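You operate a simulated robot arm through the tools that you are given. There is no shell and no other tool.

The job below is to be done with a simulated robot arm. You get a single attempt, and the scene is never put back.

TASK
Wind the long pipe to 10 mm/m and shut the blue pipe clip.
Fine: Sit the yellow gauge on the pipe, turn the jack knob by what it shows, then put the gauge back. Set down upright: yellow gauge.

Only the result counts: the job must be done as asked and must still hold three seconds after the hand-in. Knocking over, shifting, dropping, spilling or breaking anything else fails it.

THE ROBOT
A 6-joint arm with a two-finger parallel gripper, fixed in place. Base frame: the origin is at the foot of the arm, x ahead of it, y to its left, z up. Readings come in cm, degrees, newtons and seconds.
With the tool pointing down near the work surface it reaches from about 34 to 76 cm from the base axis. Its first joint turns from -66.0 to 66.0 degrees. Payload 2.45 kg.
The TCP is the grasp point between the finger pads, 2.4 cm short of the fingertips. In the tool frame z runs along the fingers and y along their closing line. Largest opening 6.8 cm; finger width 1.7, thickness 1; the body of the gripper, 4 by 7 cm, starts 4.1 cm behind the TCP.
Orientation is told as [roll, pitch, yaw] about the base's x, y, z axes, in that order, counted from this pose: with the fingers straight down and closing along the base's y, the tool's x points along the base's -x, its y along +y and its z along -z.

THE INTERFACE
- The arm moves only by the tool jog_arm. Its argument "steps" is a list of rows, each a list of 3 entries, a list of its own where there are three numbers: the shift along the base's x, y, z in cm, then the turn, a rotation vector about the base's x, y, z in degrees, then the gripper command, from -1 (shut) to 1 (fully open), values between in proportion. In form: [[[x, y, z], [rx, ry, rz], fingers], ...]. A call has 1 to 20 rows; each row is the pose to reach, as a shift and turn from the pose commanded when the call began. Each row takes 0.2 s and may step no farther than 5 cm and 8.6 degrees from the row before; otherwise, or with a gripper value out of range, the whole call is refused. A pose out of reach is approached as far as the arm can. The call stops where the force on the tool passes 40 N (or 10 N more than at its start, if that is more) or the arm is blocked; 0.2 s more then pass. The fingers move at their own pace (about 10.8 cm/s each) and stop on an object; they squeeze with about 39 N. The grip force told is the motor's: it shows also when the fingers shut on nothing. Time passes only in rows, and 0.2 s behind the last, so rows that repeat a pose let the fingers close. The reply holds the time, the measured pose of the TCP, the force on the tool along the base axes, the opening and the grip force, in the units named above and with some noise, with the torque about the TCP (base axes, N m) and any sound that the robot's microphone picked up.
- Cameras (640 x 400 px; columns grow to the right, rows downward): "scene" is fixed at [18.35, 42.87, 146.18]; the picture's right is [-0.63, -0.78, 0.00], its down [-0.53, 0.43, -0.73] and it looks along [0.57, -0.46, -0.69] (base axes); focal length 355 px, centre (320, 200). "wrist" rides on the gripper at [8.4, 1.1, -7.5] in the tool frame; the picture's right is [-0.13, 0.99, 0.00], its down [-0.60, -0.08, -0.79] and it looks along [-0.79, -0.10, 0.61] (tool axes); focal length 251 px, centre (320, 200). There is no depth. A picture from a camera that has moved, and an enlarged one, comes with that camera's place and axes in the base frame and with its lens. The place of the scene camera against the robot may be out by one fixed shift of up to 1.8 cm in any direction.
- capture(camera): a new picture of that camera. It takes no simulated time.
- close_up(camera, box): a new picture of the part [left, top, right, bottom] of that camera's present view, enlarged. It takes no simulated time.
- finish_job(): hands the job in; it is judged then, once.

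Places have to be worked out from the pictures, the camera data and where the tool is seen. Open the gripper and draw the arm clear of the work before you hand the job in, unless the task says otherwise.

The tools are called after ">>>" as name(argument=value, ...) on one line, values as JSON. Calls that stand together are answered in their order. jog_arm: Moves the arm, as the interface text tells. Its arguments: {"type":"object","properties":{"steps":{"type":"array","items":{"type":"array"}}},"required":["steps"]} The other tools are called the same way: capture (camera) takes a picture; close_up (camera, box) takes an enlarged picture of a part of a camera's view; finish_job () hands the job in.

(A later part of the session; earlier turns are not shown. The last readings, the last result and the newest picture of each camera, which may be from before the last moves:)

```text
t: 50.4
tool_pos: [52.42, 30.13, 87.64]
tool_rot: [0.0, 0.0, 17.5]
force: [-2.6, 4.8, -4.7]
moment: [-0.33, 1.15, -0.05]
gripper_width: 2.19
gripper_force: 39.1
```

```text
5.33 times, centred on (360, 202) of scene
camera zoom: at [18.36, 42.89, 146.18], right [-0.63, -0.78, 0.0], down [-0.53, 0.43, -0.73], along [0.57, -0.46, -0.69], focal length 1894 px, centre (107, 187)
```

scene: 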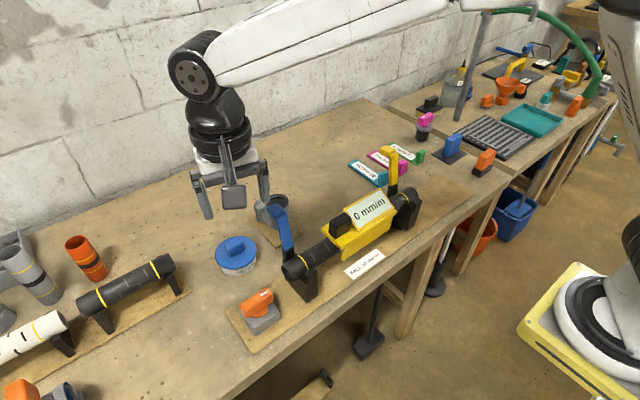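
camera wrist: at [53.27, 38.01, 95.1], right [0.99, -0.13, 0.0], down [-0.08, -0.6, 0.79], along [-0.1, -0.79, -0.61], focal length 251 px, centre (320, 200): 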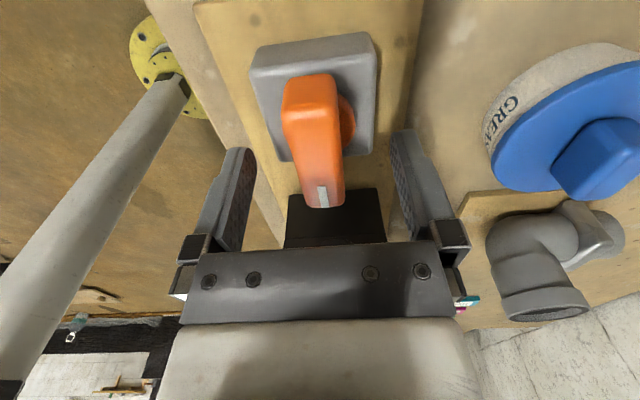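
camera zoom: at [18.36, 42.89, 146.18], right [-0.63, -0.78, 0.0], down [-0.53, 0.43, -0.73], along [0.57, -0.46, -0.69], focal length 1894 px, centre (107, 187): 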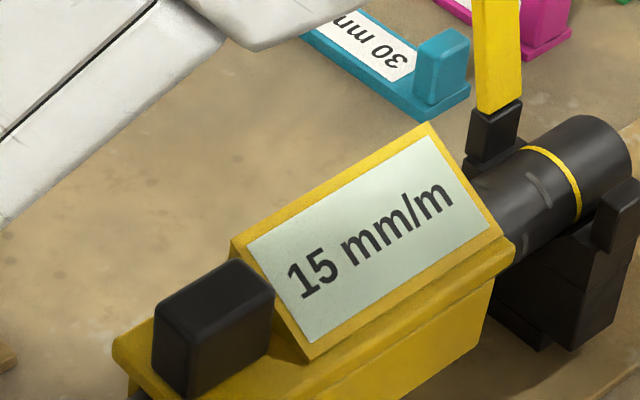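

The 10→15 transition lies between 102.5 and 107.5°. The centre of the "10" window is therefore about 83.75° of knob turn. I'll reverse, checking the readings on the way for backlash.

>>> jog_arm(steps=[[[0.02, -0.02, 0], [0, 0, -2.5], -1], [[0.04, -0.05, 0.02], [0, 0, -5], -1], [[0.04, -0.05, 0.02], [0, 0, -5], -1]])

>>> close_up(camera="scene", box=[300, 165, 420, 240])

```text
t: 51.2
tool_pos: [52.41, 30.22, 87.61]
tool_rot: [-0.1, 0.0, 12.5]
force: [-16.5, 2.4, 2.8]
moment: [0.11, -0.72, 0.02]
gripper_width: 2.19
gripper_force: 39.0
```

```text
5.33 times, centred on (360, 202) of scene
camera zoom: at [18.3, 42.87, 146.19], right [-0.63, -0.78, 0.0], down [-0.53, 0.43, -0.73], along [0.57, -0.46, -0.69], focal length 1894 px, centre (107, 187)
```

zoom: 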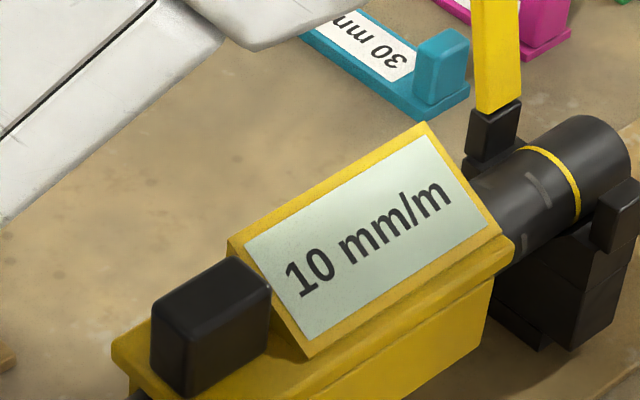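

No backlash: it returned to 10 at 102.5°. I'll turn back another 18.75° to the window centre.

>>> jog_arm(steps=[[[-0.06, -0.02, 0.01], [0, 0, -3], -1], [[-0.05, -0.05, 0.01], [0, 0, -6], -1], [[-0.04, -0.08, 0.02], [0, 0, -10], -1], [[-0.02, -0.12, 0.03], [0, 0, -14], -1], [[0, -0.15, 0.03], [0, 0, -18.75], -1], [[0, -0.15, 0.03], [0, 0, -18.75], -1]])

>>> close_up(camera="scene", box=[300, 165, 420, 240])

>>> close_up(camera="scene", box=[210, 265, 310, 327])

```text
t: 52.6
tool_pos: [52.34, 30.09, 87.62]
tool_rot: [0.0, -0.1, -6.3]
force: [-20.0, 7.9, 4.0]
moment: [0.0, -0.51, -0.01]
gripper_width: 2.19
gripper_force: 38.6
```

```text
5.33 times, centred on (360, 202) of scene
camera zoom: at [18.29, 42.89, 146.19], right [-0.63, -0.78, 0.0], down [-0.53, 0.43, -0.73], along [0.57, -0.46, -0.69], focal length 1894 px, centre (107, 187)
```

zoom: 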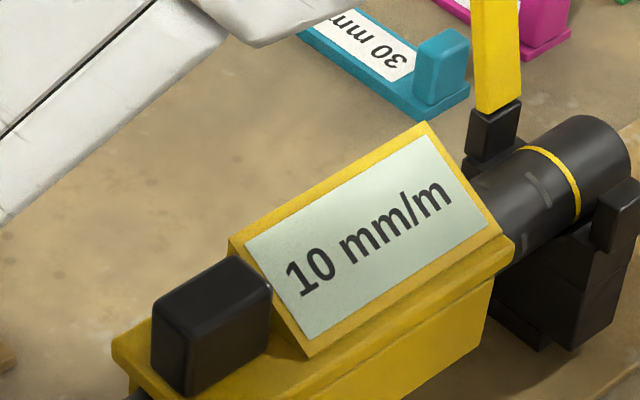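

```text
6.40 times, centred on (260, 296) of scene
camera zoom: at [18.29, 42.89, 146.19], right [-0.63, -0.78, 0.0], down [-0.53, 0.43, -0.73], along [0.57, -0.46, -0.69], focal length 2273 px, centre (704, -414)
```

zoom: 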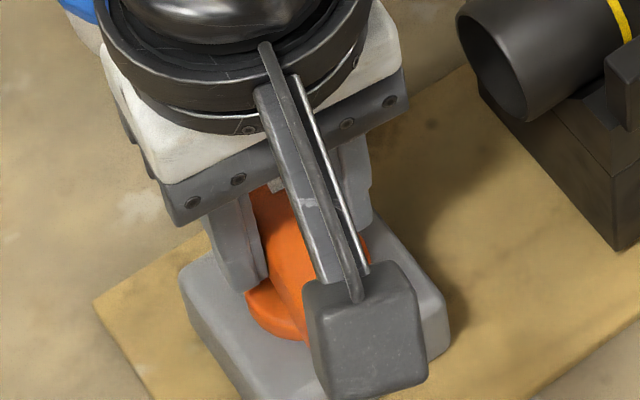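

It reads 10 at the window centre. I'll relieve the side load before letting go.

>>> jog_arm(steps=[[[-0.06, 0.02, 0.01], [0, 0, 0], -1], [[-0.12, 0.04, 0.02], [0, 0, 0], -1], [[-0.12, 0.04, 0.02], [0, 0, 0], -1]])

```text
t: 53.4
tool_pos: [52.38, 29.9, 87.64]
tool_rot: [0.0, -0.1, -6.3]
force: [-2.6, 7.7, -6.5]
moment: [0.21, 1.05, -0.06]
gripper_width: 2.2
gripper_force: 39.1
```

Loads are small now. I'll open the fingers and check that the knob and display hold.

>>> jog_arm(steps=[[[0, 0, 0], [0, 0, 0], -0.2], [[0, 0, 0], [0, 0, 0], 0.2], [[0, 0, 0], [0, 0, 0], 1], [[0, 0, 0], [0, 0, 0], 1], [[0, 0, 1], [0, 0, 0], 1], [[0, 0, 3], [0, 0, 0], 1], [[0, 0, 7], [0, 0, 0], 1], [[0, 0, 12], [0, 0, 0], 1], [[0, 0, 17], [0, 0, 0], 1], [[0, 0, 22], [0, 0, 0], 1]])

>>> close_up(camera="scene", box=[300, 165, 420, 240])

>>> close_up(camera="scene", box=[210, 265, 310, 327])

>>> capture(camera="scene")

```text
t: 55.6
tool_pos: [52.4, 30.2, 110.06]
tool_rot: [0.0, 0.0, -6.3]
force: [0.6, 0.2, -0.2]
moment: [0.0, 0.01, 0.0]
gripper_width: 6.79
gripper_force: 0.1
```

```text
5.33 times, centred on (360, 202) of scene
camera zoom: at [18.35, 42.87, 146.19], right [-0.63, -0.78, 0.0], down [-0.53, 0.43, -0.73], along [0.57, -0.46, -0.69], focal length 1894 px, centre (107, 187)
```

zoom: 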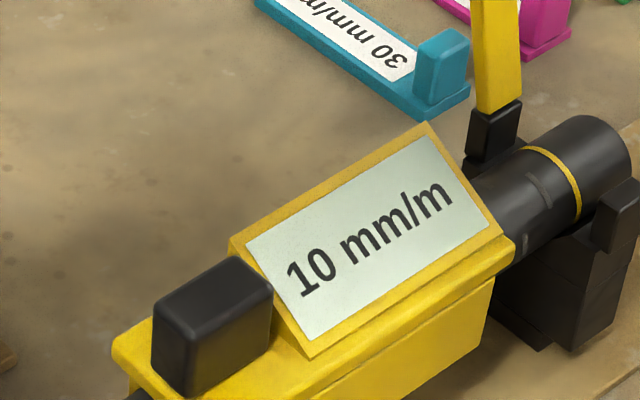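

```text
6.40 times, centred on (260, 296) of scene
camera zoom: at [18.35, 42.87, 146.19], right [-0.63, -0.78, 0.0], down [-0.53, 0.43, -0.73], along [0.57, -0.46, -0.69], focal length 2273 px, centre (704, -414)
```

zoom: 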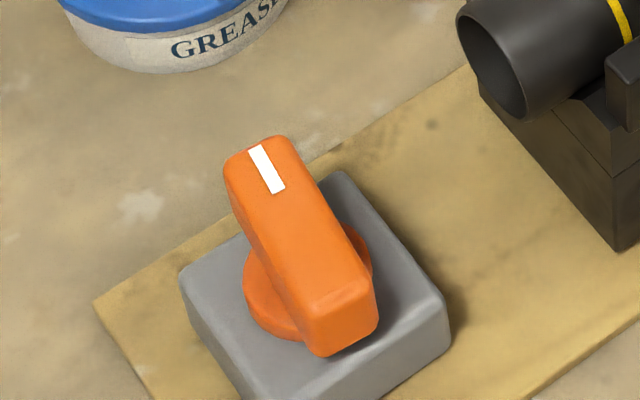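

```text
taken
```

scene: 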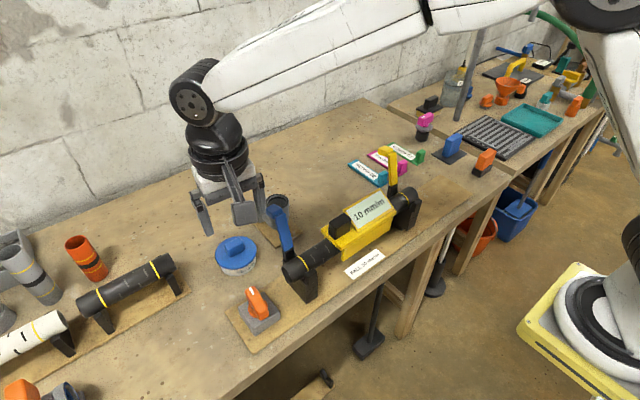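

The knob's mark now points toward +x and the display holds at 10 mm/m. Next I'll return the gauge: back to yaw +90° above its grip block.

>>> jog_arm(steps=[[[0, -1.5, 0], [0, 0, 8], 1], [[0, -3, 0], [0, 0, 16], 1], [[0, -4.5, 0], [0, 0, 24], 1], [[0, -6, 0], [0, 0, 32], 1], [[0, -7.5, 0], [0, 0, 40], 1], [[0, -9, 0], [0, 0, 48], 1], [[0, -10.5, 0], [0, 0, 56], 1], [[0, -12, 0], [0, 0, 64], 1], [[0, -13.5, 0], [0, 0, 72], 1], [[0, -15, 0], [0, 0, 80], 1], [[0, -16.5, 0], [0, 0, 88], 1], [[-0.3, -18, 0], [0, 0, 94], 1], [[-0.5, -19.8, 0], [0, 0, 96.25], 1], [[-0.5, -19.8, 0], [0, 0, 96.25], 1]])

>>> capture(camera="wrist")

>>> close_up(camera="wrist", box=[240, 0, 400, 100])

```text
t: 58.6
tool_pos: [51.99, 10.3, 109.41]
tool_rot: [0.0, 0.0, 90.2]
force: [0.2, 0.1, -0.3]
moment: [0.03, -0.01, 0.0]
gripper_width: 6.8
gripper_force: 0.1
```

```text
taken
camera wrist: at [51.12, 1.89, 117.0], right [-0.99, 0.13, 0.0], down [0.08, 0.6, 0.79], along [0.1, 0.79, -0.61], focal length 251 px, centre (320, 200)
```

wrist: 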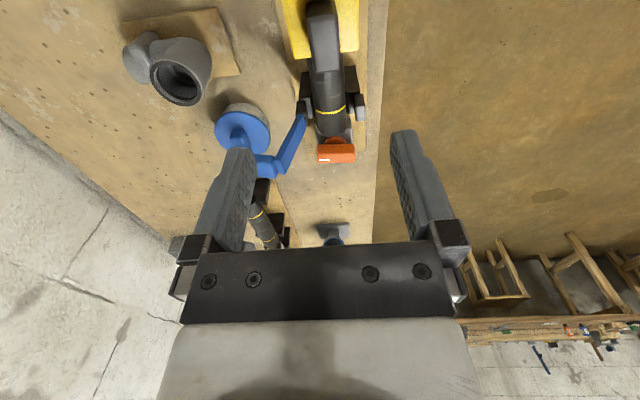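

```text
4.00 times, centred on (320, 50) of wrist
camera zoom: at [51.12, 1.89, 117.0], right [-0.99, 0.13, 0.0], down [0.08, 0.6, 0.79], along [0.1, 0.79, -0.61], focal length 1006 px, centre (320, 800)
```

zoom: 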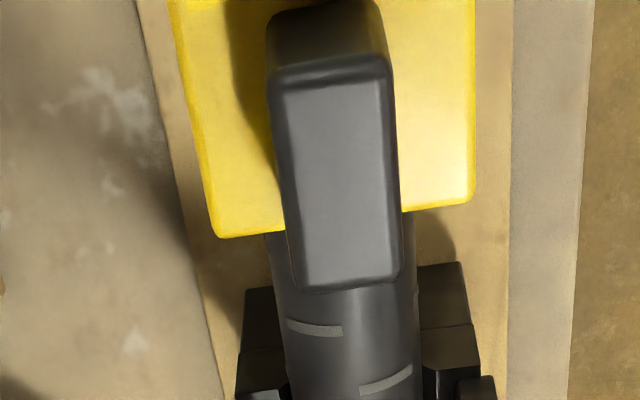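

The block centre is at x≈51.82, y≈10.15, the same as when I released it. I'll descend over it.

>>> jog_arm(steps=[[[-0.25, -0.06, -4], [0, 0, 0], 1], [[-0.25, -0.06, -8], [0, 0, 0], 1], [[-0.25, -0.06, -11], [0, 0, 0], 1], [[-0.25, -0.06, -13], [0, 0, 0], 1], [[-0.25, -0.06, -14], [0, 0, 0], 1], [[-0.25, -0.06, -14.65], [0, 0, 0], 1], [[-0.25, -0.06, -14.65], [0, 0, 0], 1]])

>>> capture(camera="wrist")

>>> close_up(camera="scene", box=[300, 165, 420, 240])

```text
t: 60.2
tool_pos: [51.43, 10.13, 94.77]
tool_rot: [0.0, 0.0, 89.9]
force: [0.1, -0.5, -0.6]
moment: [0.03, 0.0, 0.0]
gripper_width: 6.81
gripper_force: 0.1
```

```text
taken
camera wrist: at [50.55, 1.68, 102.36], right [-0.99, 0.13, 0.0], down [0.08, 0.6, 0.79], along [0.1, 0.79, -0.61], focal length 251 px, centre (320, 200)
```

wrist: 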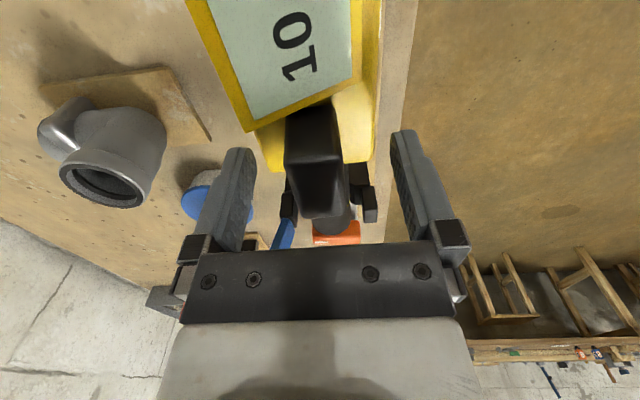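

```text
5.33 times, centred on (360, 202) of scene
camera zoom: at [18.35, 42.87, 146.18], right [-0.63, -0.78, 0.0], down [-0.53, 0.43, -0.73], along [0.57, -0.46, -0.69], focal length 1894 px, centre (107, 187)
```

zoom: 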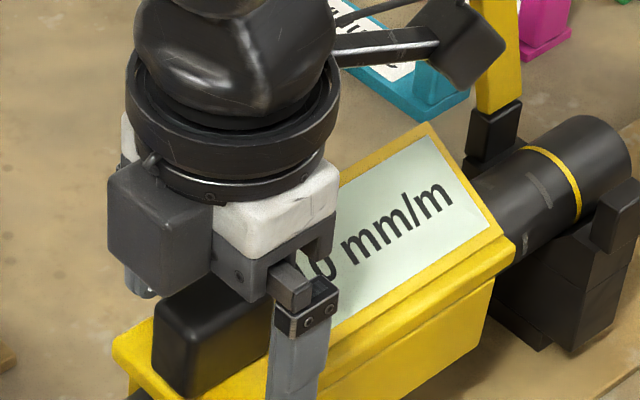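

The tool settled about 0.3 cm short in x, with the block slightly toward +x of the finger midpoint. I'll correct that and then close.

>>> jog_arm(steps=[[[0.15, 0.06, 0], [0, 0, 0], 1], [[0.28, 0.1, 0], [0, 0, 0], 1], [[0.28, 0.1, 0], [0, 0, 0], 1]])

>>> capture(camera="wrist")

```text
t: 61.0
tool_pos: [51.94, 10.28, 94.93]
tool_rot: [0.0, 0.0, 90.0]
force: [-0.4, -0.5, -0.3]
moment: [-0.02, -0.03, -0.04]
gripper_width: 6.78
gripper_force: 0.1
```

```text
taken
camera wrist: at [50.92, 1.78, 102.39], right [-0.99, 0.13, 0.0], down [0.08, 0.6, 0.79], along [0.1, 0.79, -0.61], focal length 251 px, centre (320, 200)
```

wrist: 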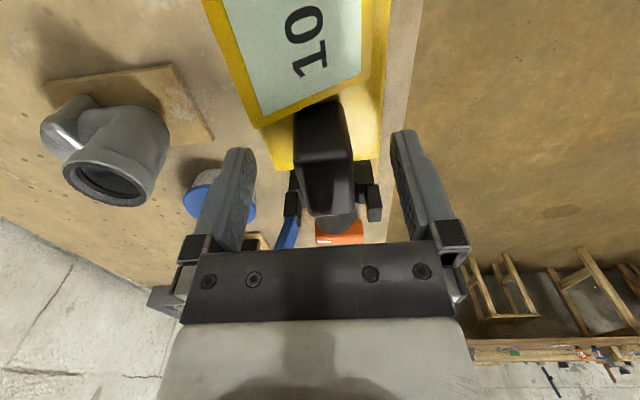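

Centred. I'll close on the block.

>>> jog_arm(steps=[[[0, 0, 0], [0, 0, 0], 0.2], [[0, 0, 0], [0, 0, 0], -0.1], [[0, 0, 0], [0, 0, 0], -1], [[0, 0, 0], [0, 0, 0], -1], [[0, 0, 0], [0, 0, 0], -1]])

>>> capture(camera="wrist")

```text
t: 62.2
tool_pos: [51.79, 10.2, 94.94]
tool_rot: [0.0, 0.0, 90.0]
force: [-0.2, -0.5, -0.3]
moment: [0.0, 0.01, -0.01]
gripper_width: 2.38
gripper_force: 39.0
```

```text
taken
camera wrist: at [50.92, 1.78, 102.39], right [-0.99, 0.13, 0.0], down [0.08, 0.6, 0.79], along [0.1, 0.79, -0.61], focal length 251 px, centre (320, 200)
```

wrist: 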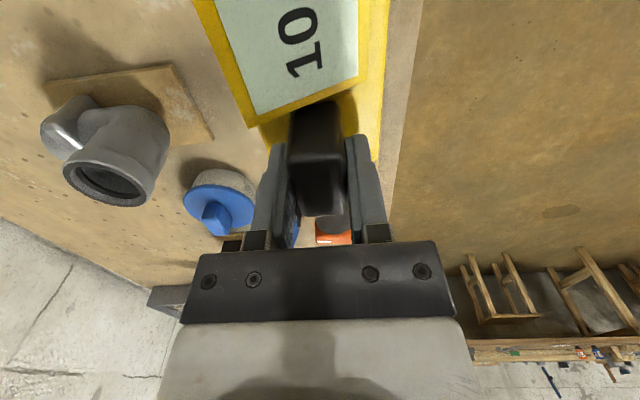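

Gripped again at 2.38 cm. I'll lift it clear of the pipe, carry it back over +x, then shift y to its original spot.

>>> jog_arm(steps=[[[0, 0, 0.5], [0, 0, 0], -1], [[0, 0, 1.5], [0, 0, 0], -1], [[0, 0, 3.5], [0, 0, 0], -1], [[0, 0, 6], [0, 0, 0], -1], [[0, 0, 8], [0, 0, 0], -1], [[3, 0, 8], [0, 0, 0], -1], [[6.5, 0, 8], [0, 0, 0], -1], [[10, 0, 8], [0, 0, 0], -1], [[13, 0, 8], [0, 0, 0], -1], [[15.1, -1, 8], [0, 0, 0], -1], [[15.1, -3, 8], [0, 0, 0], -1], [[15.1, -5, 8], [0, 0, 0], -1], [[15.1, -5.9, 8], [0, 0, 0], -1], [[15.1, -5.9, 8], [0, 0, 0], -1]])

>>> capture(camera="wrist")

>>> capture(camera="scene")

```text
t: 65.2
tool_pos: [66.85, 4.36, 103.03]
tool_rot: [0.1, 0.0, 90.1]
force: [0.3, 0.3, -2.5]
moment: [0.11, 0.0, 0.0]
gripper_width: 2.4
gripper_force: 39.4
```

```text
taken
camera wrist: at [65.97, -4.01, 110.5], right [-0.99, 0.13, 0.0], down [0.08, 0.6, 0.79], along [0.1, 0.79, -0.61], focal length 251 px, centre (320, 200)
```

wrist: 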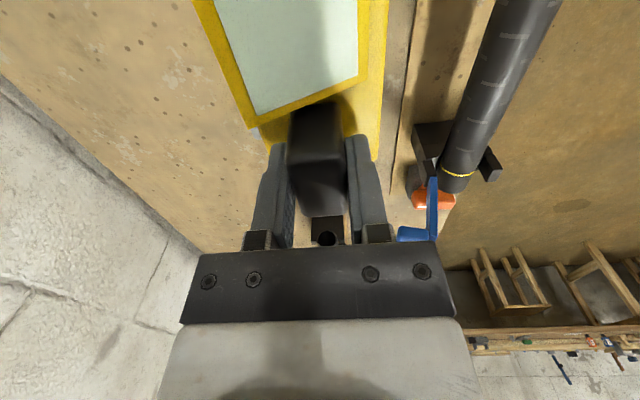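

```text
taken
```

scene: 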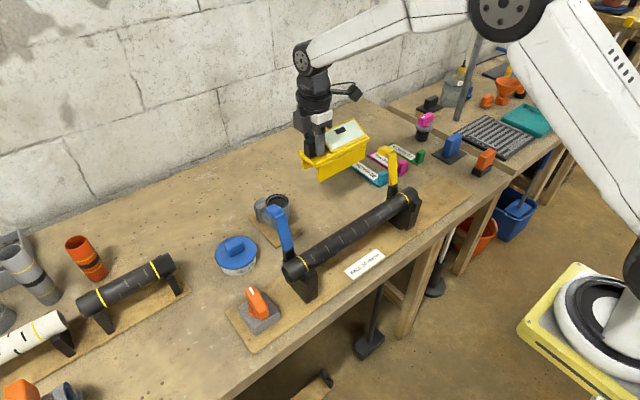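

Over the original spot. I'll lower to about 0.7 cm above the bench and check the position.

>>> jog_arm(steps=[[[0.08, -0.1, -3], [0, 0, 0], -1], [[0.08, -0.1, -6], [0, 0, 0], -1], [[0.08, -0.1, -9], [0, 0, 0], -1], [[0.08, -0.1, -11.5], [0, 0, 0], -1], [[0.08, -0.1, -13], [0, 0, 0], -1], [[0.08, -0.1, -13.6], [0, 0, 0], -1], [[0.08, -0.1, -13.6], [0, 0, 0], -1]])

>>> capture(camera="wrist")

>>> close_up(camera="scene", box=[270, 130, 430, 230])

```text
t: 66.8
tool_pos: [67.16, 4.1, 89.48]
tool_rot: [-0.1, 0.1, 90.0]
force: [0.1, 0.1, -2.3]
moment: [0.11, -0.01, 0.0]
gripper_width: 2.39
gripper_force: 39.0
```

```text
taken
camera wrist: at [66.2, -4.22, 97.05], right [-0.99, 0.13, 0.0], down [0.08, 0.6, 0.79], along [0.1, 0.79, -0.61], focal length 251 px, centre (320, 200)
```

wrist: 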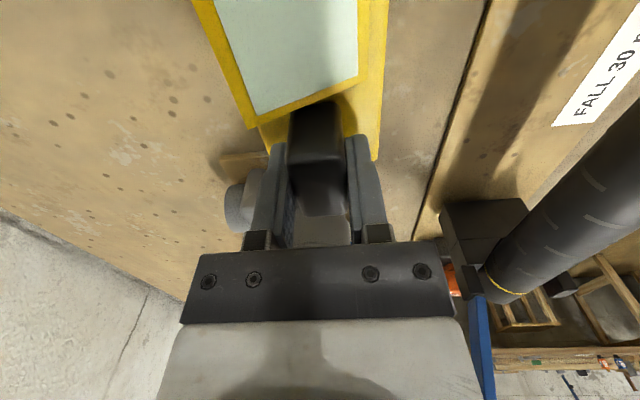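

```text
4.00 times, centred on (350, 180) of scene
camera zoom: at [18.36, 42.87, 146.18], right [-0.63, -0.78, 0.0], down [-0.53, 0.43, -0.73], along [0.57, -0.46, -0.69], focal length 1421 px, centre (200, 280)
```

zoom: 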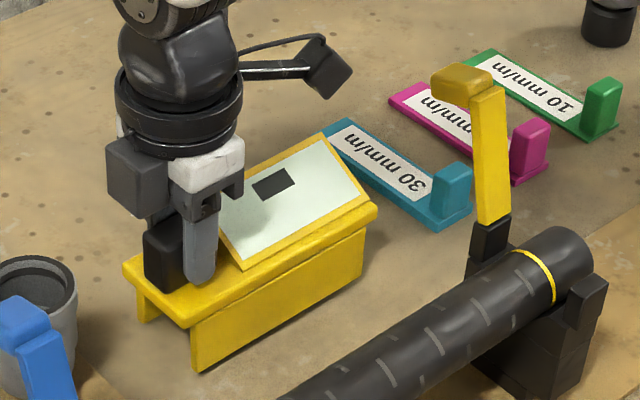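

The yellow lever looks slightly different from before, so I'll compare it using the same crop as my first close-up.

>>> close_up(camera="scene", box=[330, 130, 490, 230])

>>> close_up(camera="scene", box=[250, 180, 410, 280])

```text
4.00 times, centred on (410, 180) of scene
camera zoom: at [18.36, 42.87, 146.18], right [-0.63, -0.78, 0.0], down [-0.53, 0.43, -0.73], along [0.57, -0.46, -0.69], focal length 1421 px, centre (-40, 280)
```

zoom: 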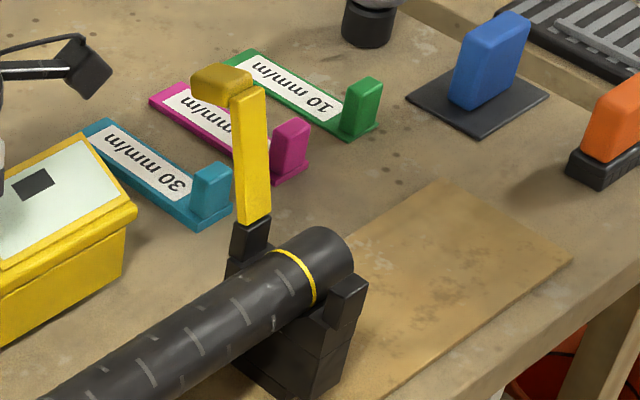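

```text
4.00 times, centred on (330, 230) of scene
camera zoom: at [18.36, 42.87, 146.18], right [-0.63, -0.78, 0.0], down [-0.53, 0.43, -0.73], along [0.57, -0.46, -0.69], focal length 1421 px, centre (280, 80)
```

zoom: 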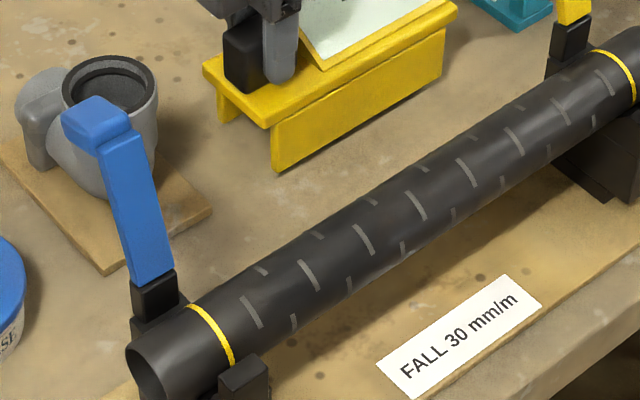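

Both levers sagged open by the same small amount, so they drift at their loose hinges and I didn't touch them. I'll continue lowering the gauge to contact in small steps.

>>> jog_arm(steps=[[[-0.12, 0.1, -0.3], [0, 0, 0], -1], [[-0.12, 0.1, -0.6], [0, 0, 0], -1], [[-0.12, 0.1, -0.6], [0, 0, 0], -1]])

```text
t: 67.6
tool_pos: [66.88, 4.22, 88.95]
tool_rot: [0.0, -0.1, 90.1]
force: [-0.1, 0.1, -2.3]
moment: [0.1, 0.0, 0.0]
gripper_width: 2.37
gripper_force: 38.7
```

>>> jog_arm(steps=[[[0.05, 0, -0.15], [0, 0, 0], -1], [[0.05, 0, -0.3], [0, 0, 0], -1], [[0.05, 0, -0.3], [0, 0, 0], -1]])

>>> close_up(camera="scene", box=[290, 160, 370, 210])

```text
t: 68.4
tool_pos: [66.96, 4.24, 88.78]
tool_rot: [-0.1, 0.0, 90.0]
force: [-10.2, -1.5, 26.3]
moment: [0.4, 0.4, 0.04]
gripper_width: 2.41
gripper_force: 39.1
```

```text
8.00 times, centred on (330, 185) of scene
camera zoom: at [18.27, 42.86, 146.2], right [-0.63, -0.78, 0.0], down [-0.53, 0.43, -0.73], along [0.57, -0.46, -0.69], focal length 2842 px, centre (240, 320)
```

zoom: 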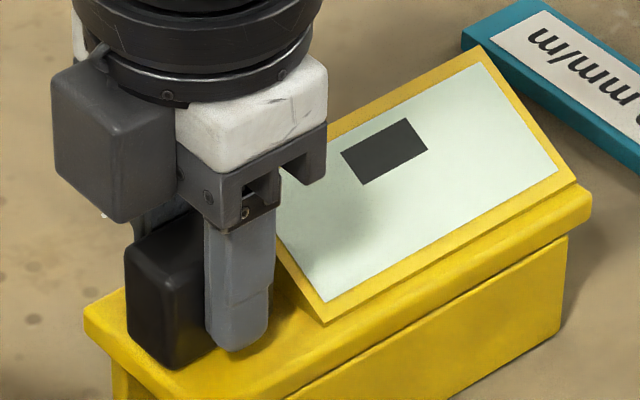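

It is on the bench, at 26 N, and matches the original placement within about 2 mm. I'll unload slightly and release.

>>> jog_arm(steps=[[[-0.04, 0, 0.1], [0, 0, 0], -1], [[-0.05, 0, 0.17], [0, 0, 0], -1], [[-0.05, 0, 0.17], [0, 0, 0], -1]])

```text
t: 69.2
tool_pos: [67.11, 4.32, 88.77]
tool_rot: [-0.2, 0.0, 90.0]
force: [-0.6, 1.8, 21.3]
moment: [0.5, 0.17, 0.0]
gripper_width: 2.34
gripper_force: 39.1
```

>>> jog_arm(steps=[[[0, 0, 0.08], [0, 0, 0], -1], [[0, 0, 0.15], [0, 0, 0], -1], [[0, 0, 0.15], [0, 0, 0], -1]])

```text
t: 70.0
tool_pos: [66.93, 4.2, 88.75]
tool_rot: [0.1, -0.1, 90.0]
force: [3.4, 0.2, 7.3]
moment: [0.2, -0.37, -0.06]
gripper_width: 2.37
gripper_force: 38.9
```

Load is down to 7 N. I'll open gradually and lift away.

>>> jog_arm(steps=[[[0, 0, 0.03], [0, 0, 0], -0.25], [[0, 0, 0.03], [0, 0, 0], 0.1], [[0, 0, 0.03], [0, 0, 0], 1], [[0, 0, 0.03], [0, 0, 0], 1], [[0, 0, 0.03], [0, 0, 0], 1]])

>>> capture(camera="wrist")

```text
t: 71.2
tool_pos: [66.88, 4.32, 88.87]
tool_rot: [0.0, 0.0, 90.1]
force: [-0.7, -0.2, -0.1]
moment: [-0.03, -0.01, 0.0]
gripper_width: 6.79
gripper_force: 0.1
```

```text
taken
camera wrist: at [65.99, -4.13, 96.3], right [-0.99, 0.13, 0.0], down [0.08, 0.6, 0.79], along [0.1, 0.79, -0.61], focal length 251 px, centre (320, 200)
```

wrist: 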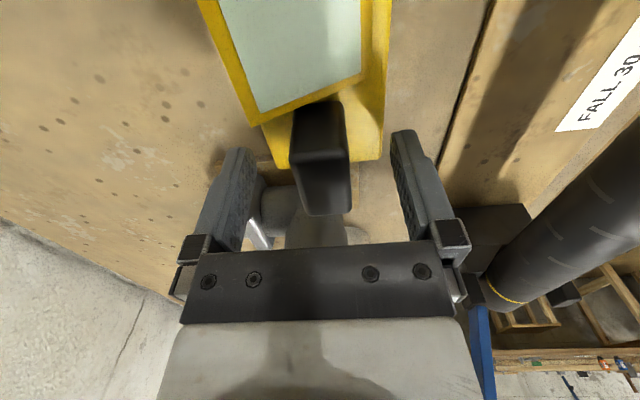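

The gauge is released, upright and back in place. I'll lift off and move to get a side-on view of the blue clip looking along the pipe.

>>> jog_arm(steps=[[[0, 0, 1], [0, 0, 0], 1], [[0, 0, 3], [0, 0, 0], 1], [[0, 0, 7], [0, 0, 0], 1], [[0, 0, 11], [0, 0, 0], 1], [[-3, 0, 11], [0, 0, 0], 1], [[-6, 0, 11], [0, 0, 0], 1], [[-9, 0, 11], [0, 0, 0], 1], [[-11, 0, 11], [0, 0, 0], 1], [[-11, 0, 11], [0, 0, 0], 1]])

>>> capture(camera="wrist")

>>> close_up(camera="wrist", box=[250, 120, 410, 220])

>>> close_up(camera="scene", box=[270, 130, 430, 230])

```text
t: 73.2
tool_pos: [55.99, 4.52, 99.87]
tool_rot: [-0.1, -0.1, 90.1]
force: [-0.5, 0.6, 0.0]
moment: [0.01, 0.02, 0.02]
gripper_width: 6.83
gripper_force: 0.1
```

```text
taken
camera wrist: at [55.08, -3.98, 107.33], right [-0.99, 0.13, 0.0], down [0.08, 0.6, 0.79], along [0.1, 0.79, -0.61], focal length 251 px, centre (320, 200)
```

wrist: 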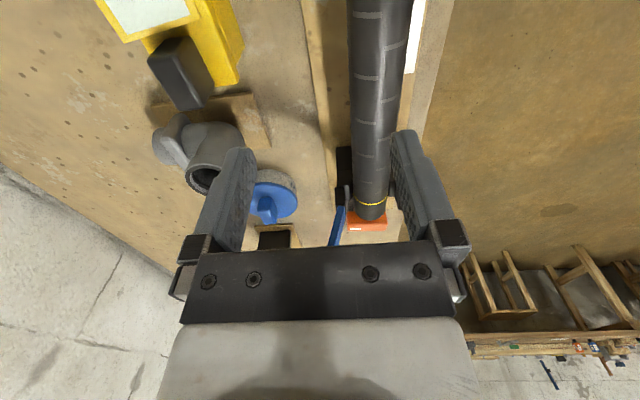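

```text
4.00 times, centred on (330, 170) of wrist
camera zoom: at [55.08, -3.98, 107.33], right [-0.99, 0.13, 0.0], down [0.08, 0.6, 0.79], along [0.1, 0.79, -0.61], focal length 1006 px, centre (280, 320)
```

zoom: 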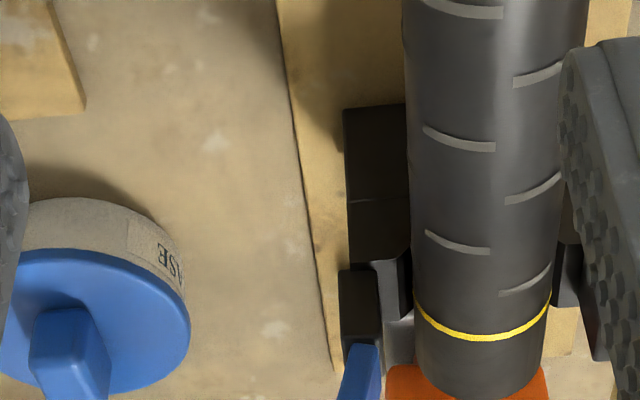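

```text
4.00 times, centred on (350, 180) of scene
camera zoom: at [18.35, 42.87, 146.18], right [-0.63, -0.78, 0.0], down [-0.53, 0.43, -0.73], along [0.57, -0.46, -0.69], focal length 1421 px, centre (200, 280)
```

zoom: 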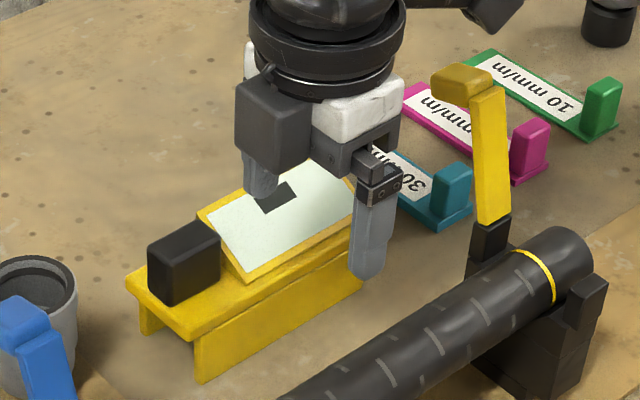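

The gauge sits where it started. The gripper hides the lever from here, so I'll rise to the higher viewpoint where the whole blue lever is visible.

>>> jog_arm(steps=[[[0, 1, 4], [0, 0, 0], 1], [[0, 2, 8], [0, 0, 0], 1], [[-1, 3, 12], [0, 0, 0], 1], [[-2, 3, 14], [0, 0, 0], 1], [[-2, 3, 14], [0, 0, 0], 1]])

>>> close_up(camera="wrist", box=[240, 60, 400, 160])

>>> close_up(camera="scene", box=[255, 195, 335, 245])

>>> close_up(camera="scene", box=[265, 235, 345, 285])

```text
t: 74.4
tool_pos: [54.07, 7.38, 114.14]
tool_rot: [-0.1, 0.0, 90.0]
force: [-1.1, 0.2, -0.1]
moment: [-0.03, -0.01, 0.01]
gripper_width: 6.8
gripper_force: 0.0
```

```text
4.00 times, centred on (320, 110) of wrist
camera zoom: at [53.11, -1.05, 121.61], right [-0.99, 0.13, 0.0], down [0.08, 0.6, 0.79], along [0.1, 0.79, -0.61], focal length 1006 px, centre (320, 560)
```

zoom: 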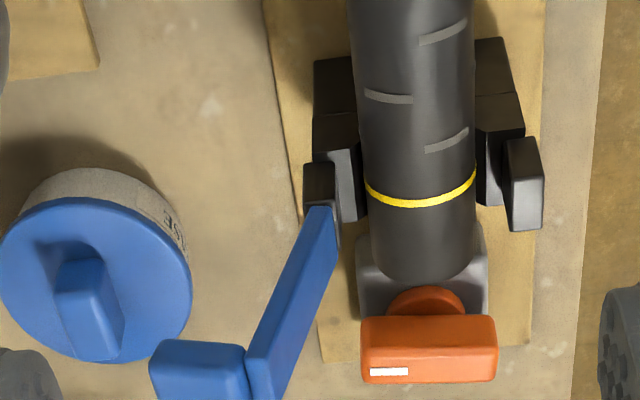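

```text
8.00 times, centred on (295, 220) of scene
camera zoom: at [18.35, 42.87, 146.18], right [-0.63, -0.78, 0.0], down [-0.53, 0.43, -0.73], along [0.57, -0.46, -0.69], focal length 2842 px, centre (520, 40)
```

zoom: 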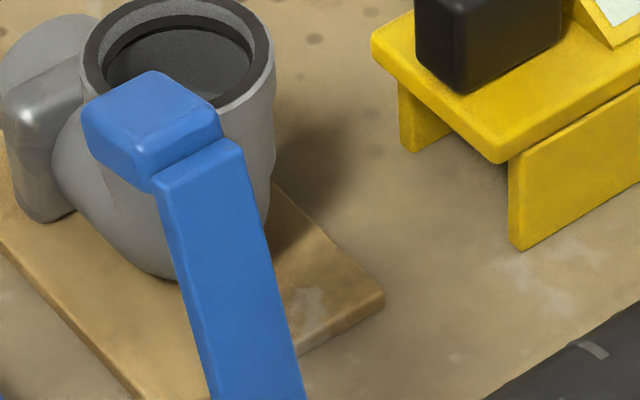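

```text
8.00 times, centred on (305, 260) of scene
camera zoom: at [18.35, 42.87, 146.18], right [-0.63, -0.78, 0.0], down [-0.53, 0.43, -0.73], along [0.57, -0.46, -0.69], focal length 2842 px, centre (440, -280)
```

zoom: 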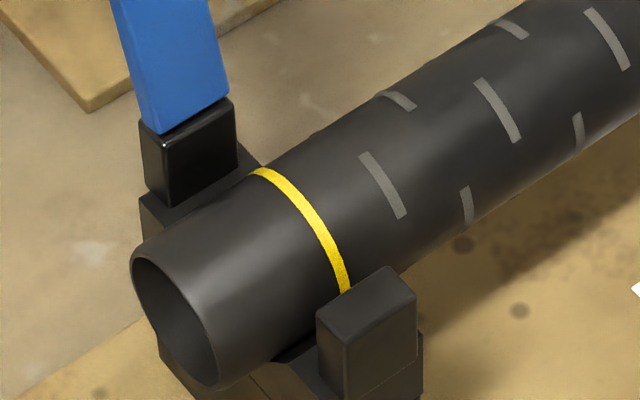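

The blue lever leans about 12° toward +x, with a thumb-tab head spanning x≈58–61, z≈97–100 and y≈19–21. My plan is to close the fingers, come down behind the head on its +x side, and push it over the pipe toward -x. First I'll rotate back to yaw 0 at height and move behind it.

>>> jog_arm(steps=[[[1, 1, 0], [0, 0, -8], 0], [[2, 2, 0], [0, 0, -16], -0.5], [[3, 3, 0], [0, 0, -24], -1], [[4, 4, 0], [0, 0, -32], -1], [[5, 5, 0], [0, 0, -40], -1], [[6, 6, 0], [0, 0, -48], -1], [[7, 7, 0], [0, 0, -56], -1], [[8, 8, 0], [0, 0, -64], -1], [[9, 9, 0], [0, 0, -72], -1], [[10, 10.5, 0], [0, 0, -80], -1], [[11, 11.5, 0], [0, 0, -86], -1], [[11.8, 12.6, 0], [0, 0, -90], -1], [[11.8, 12.6, 0], [0, 0, -90], -1]])

>>> capture(camera="wrist")

>>> capture(camera="scene")

```text
t: 77.2
tool_pos: [65.59, 19.88, 113.8]
tool_rot: [-0.1, 0.0, -0.1]
force: [0.2, 0.3, -0.4]
moment: [-0.01, 0.0, -0.04]
gripper_width: 0.01
gripper_force: 23.7
```

```text
taken
camera wrist: at [57.36, 21.02, 121.35], right [0.13, 0.99, 0.0], down [0.6, -0.08, 0.79], along [0.79, -0.1, -0.61], focal length 251 px, centre (320, 200)
```

wrist: 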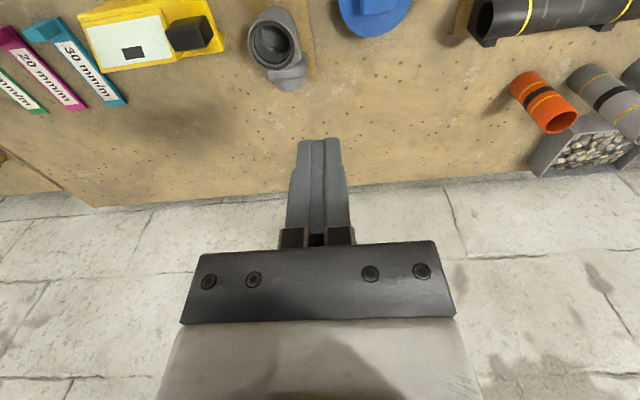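

```text
taken
```

scene: 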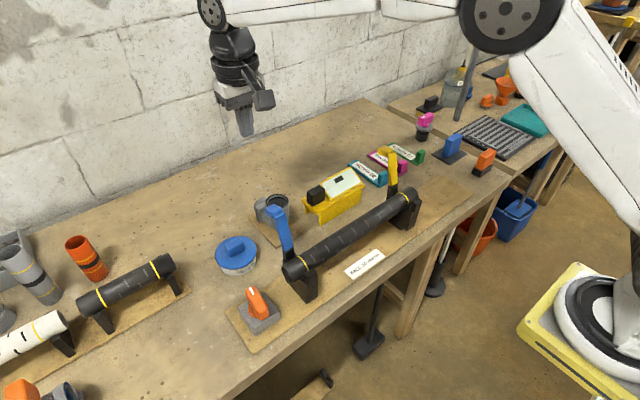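

The tool is behind the lever with fingers closed. I'll descend to push height, with the tips at about z=96.8 and the camera staying above the lever.

>>> jog_arm(steps=[[[0.3, 0.1, -3], [0, 0, 0], -1], [[0.3, 0.1, -6], [0, 0, 0], -1], [[0.3, 0.1, -9], [0, 0, 0], -1], [[0.3, 0.1, -11], [0, 0, 0], -1], [[0.3, 0.1, -12], [0, 0, 0], -1], [[0.3, 0.1, -12], [0, 0, 0], -1]])

>>> close_up(camera="scene", box=[220, 150, 380, 250])

>>> capture(camera="wrist")

```text
t: 78.6
tool_pos: [65.73, 19.86, 101.73]
tool_rot: [-0.1, 0.1, -0.1]
force: [-0.5, 0.5, 0.5]
moment: [-0.02, -0.01, 0.02]
gripper_width: 0.0
gripper_force: 23.7
```

```text
4.00 times, centred on (300, 200) of scene
camera zoom: at [18.35, 42.87, 146.18], right [-0.63, -0.78, 0.0], down [-0.53, 0.43, -0.73], along [0.57, -0.46, -0.69], focal length 1421 px, centre (400, 200)
```

zoom: 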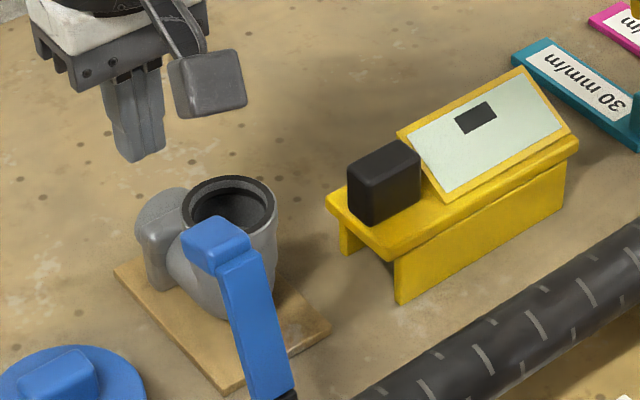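

```text
taken
camera wrist: at [57.49, 21.08, 109.27], right [0.13, 0.99, 0.0], down [0.6, -0.08, 0.79], along [0.79, -0.1, -0.61], focal length 251 px, centre (320, 200)
```

wrist: 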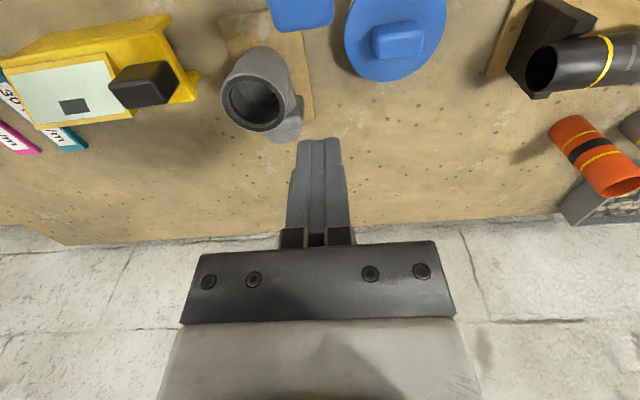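

The lever head is at y≈19.1–21.2, centred on the fingers. I'll lower the last 2.5 cm and approach to just before contact.

>>> jog_arm(steps=[[[0, 0.1, -1.3], [0, 0, 0], -1], [[0, 0.1, -2.5], [0, 0, 0], -1], [[-1.5, 0.1, -2.5], [0, 0, 0], -1], [[-3, 0.1, -2.5], [0, 0, 0], -1], [[-3, 0.1, -2.5], [0, 0, 0], -1]])

>>> close_up(camera="scene", box=[220, 165, 380, 265])

>>> close_up(camera="wrist", box=[240, 0, 400, 100])

```text
t: 79.8
tool_pos: [62.9, 20.18, 99.25]
tool_rot: [0.1, 0.1, 0.0]
force: [0.1, -0.1, -0.8]
moment: [-0.01, 0.0, 0.0]
gripper_width: 0.01
gripper_force: 23.3
```

```text
4.00 times, centred on (300, 215) of scene
camera zoom: at [18.35, 42.87, 146.18], right [-0.63, -0.78, 0.0], down [-0.53, 0.43, -0.73], along [0.57, -0.46, -0.69], focal length 1421 px, centre (400, 140)
```

zoom: 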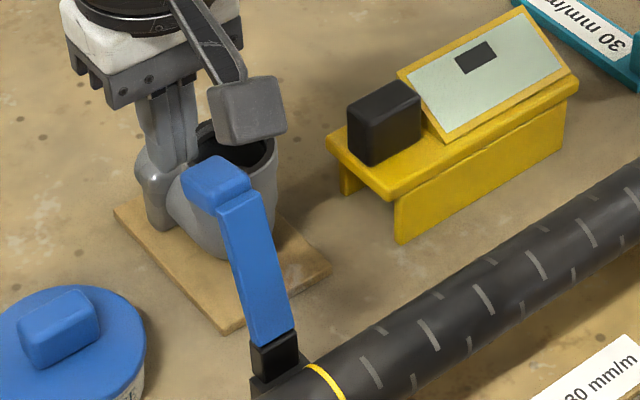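

```text
4.00 times, centred on (320, 50) of wrist
camera zoom: at [54.72, 21.3, 106.77], right [0.13, 0.99, 0.0], down [0.6, -0.08, 0.79], along [0.79, -0.1, -0.61], focal length 1006 px, centre (320, 800)
```

zoom: 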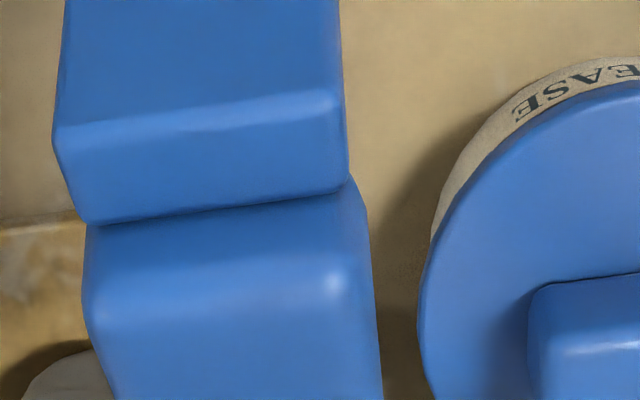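

Everything is lined up, so I'll start pushing the head toward -x in small steps.

>>> jog_arm(steps=[[[-0.7, 0, 0], [0, 0, 0], -1], [[-1.4, 0, 0], [0, 0, 0], -1], [[-2.1, 0, 0], [0, 0, 0], -1], [[-2.8, 0, 0], [0, 0, 0], -1], [[-3.5, 0, 0], [0, 0, 0], -1]])

>>> close_up(camera="scene", box=[220, 165, 380, 265])

```text
t: 81.0
tool_pos: [59.72, 20.28, 99.68]
tool_rot: [0.2, -0.6, 0.0]
force: [6.8, 2.1, 17.3]
moment: [-0.07, 0.02, -0.06]
gripper_width: 0.01
gripper_force: 23.9
```

```text
4.00 times, centred on (300, 215) of scene
camera zoom: at [18.34, 42.86, 146.19], right [-0.63, -0.78, 0.0], down [-0.53, 0.43, -0.73], along [0.57, -0.46, -0.69], focal length 1421 px, centre (400, 140)
```

zoom: 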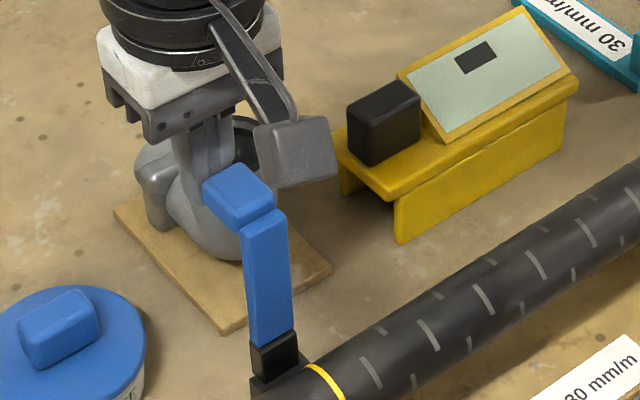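

The lever is moving over toward vertical, with some upward drag on the tool. I'll keep pushing -x and let z rise a little along its arc.

>>> jog_arm(steps=[[[-0.6, 0, 0.3], [0, 0, 0], -1], [[-1.2, 0, 0.4], [0, 0, 0], -1], [[-1.8, 0, 0.5], [0, 0, 0], -1], [[-2.4, 0, 0.5], [0, 0, 0], -1], [[-3, 0, 0.5], [0, 0, 0], -1]])

>>> close_up(camera="scene", box=[220, 165, 380, 265])

```text
t: 82.2
tool_pos: [56.59, 20.09, 99.78]
tool_rot: [0.0, 0.0, 0.0]
force: [0.9, -0.3, 1.2]
moment: [0.02, 0.04, 0.03]
gripper_width: 0.0
gripper_force: 23.6
```

```text
4.00 times, centred on (300, 215) of scene
camera zoom: at [18.35, 42.87, 146.18], right [-0.63, -0.78, 0.0], down [-0.53, 0.43, -0.73], along [0.57, -0.46, -0.69], focal length 1421 px, centre (400, 140)
```

zoom: 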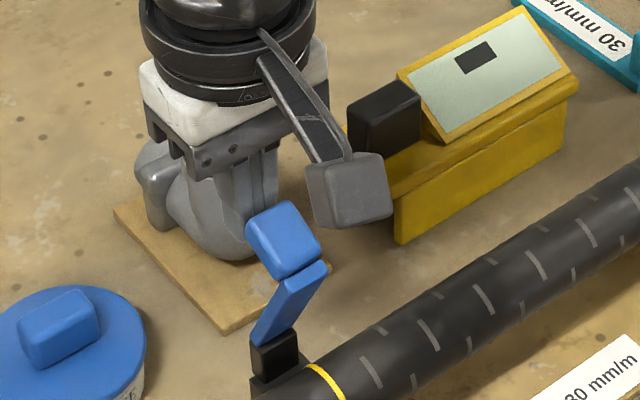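

The lever is past vertical. I'll continue pushing -x, keeping height for now.

>>> jog_arm(steps=[[[-0.6, 0, 0], [0, 0, 0], -1], [[-1.2, 0, 0], [0, 0, 0], -1], [[-1.8, 0, 0], [0, 0, 0], -1], [[-2.4, 0, -0.1], [0, 0, 0], -1], [[-3, 0, -0.2], [0, 0, 0], -1]])

>>> close_up(camera="scene", box=[220, 165, 380, 265])

```text
t: 83.4
tool_pos: [53.44, 20.2, 99.6]
tool_rot: [0.0, 0.0, 0.1]
force: [-0.1, -0.6, -0.4]
moment: [0.01, -0.01, 0.01]
gripper_width: 0.0
gripper_force: 23.8
```

```text
4.00 times, centred on (300, 215) of scene
camera zoom: at [18.35, 42.87, 146.18], right [-0.63, -0.78, 0.0], down [-0.53, 0.43, -0.73], along [0.57, -0.46, -0.69], focal length 1421 px, centre (400, 140)
```

zoom: 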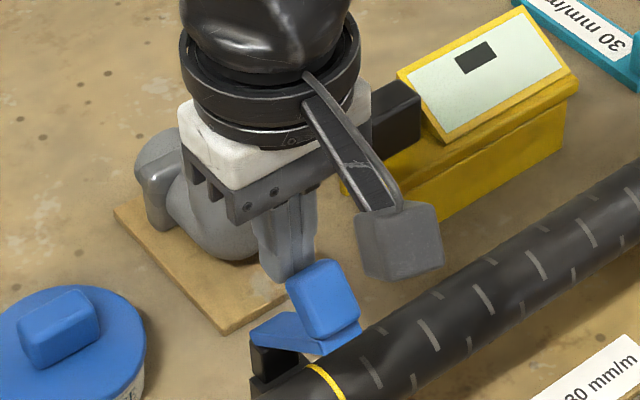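

The lever is now well over the pipe. I'll check the wrist view before pressing it down.

>>> capture(camera="wrist")

>>> close_up(camera="scene", box=[260, 210, 340, 260])

```text
taken
camera wrist: at [45.24, 21.24, 107.19], right [0.13, 0.99, 0.0], down [0.6, -0.08, 0.79], along [0.79, -0.1, -0.61], focal length 251 px, centre (320, 200)
```

wrist: 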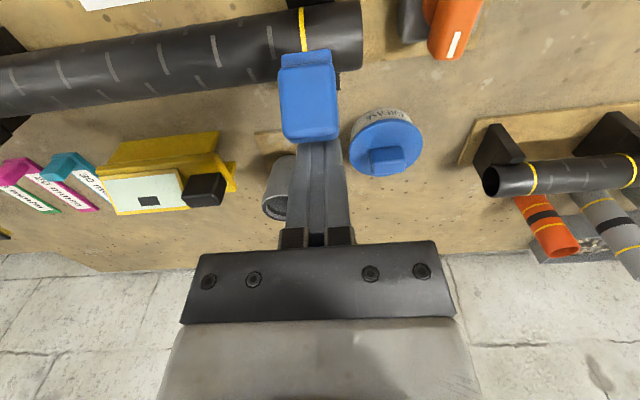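

```text
8.00 times, centred on (300, 235) of scene
camera zoom: at [18.35, 42.87, 146.18], right [-0.63, -0.78, 0.0], down [-0.53, 0.43, -0.73], along [0.57, -0.46, -0.69], focal length 2842 px, centre (480, -80)
```

zoom: 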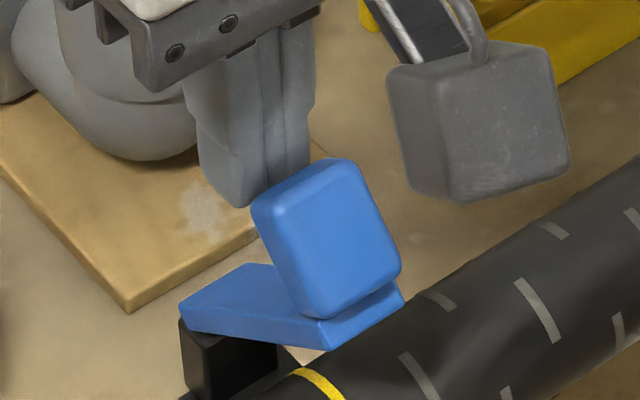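

>>> jog_arm(steps=[[[-0.6, 0, 0], [0, 0, 0], -1], [[-1.2, 0, 0], [0, 0, 0], -1], [[-1.8, 0, 0], [0, 0, 0], -1], [[-2.2, 0, 0], [0, 0, 0], -1]])

>>> close_up(camera="scene", box=[260, 210, 340, 260])

>>> capture(camera="wrist")

```text
t: 84.4
tool_pos: [51.21, 20.27, 99.81]
tool_rot: [0.0, 0.0, 0.0]
force: [-0.6, 0.6, -0.8]
moment: [-0.02, 0.0, 0.02]
gripper_width: 0.0
gripper_force: 23.8
```

```text
8.00 times, centred on (300, 235) of scene
camera zoom: at [18.35, 42.87, 146.18], right [-0.63, -0.78, 0.0], down [-0.53, 0.43, -0.73], along [0.57, -0.46, -0.69], focal length 2842 px, centre (480, -80)
```

zoom: 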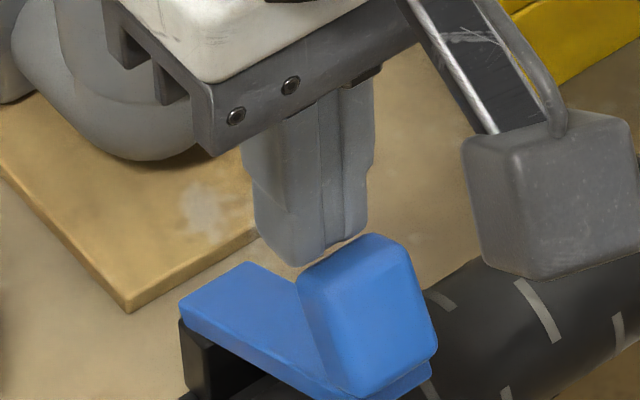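

```text
taken
camera wrist: at [43.04, 21.31, 107.26], right [0.13, 0.99, 0.0], down [0.6, -0.08, 0.79], along [0.79, -0.1, -0.61], focal length 251 px, centre (320, 200)
```

wrist: 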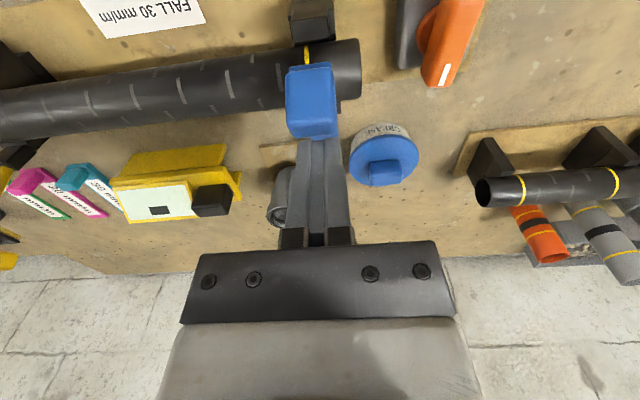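

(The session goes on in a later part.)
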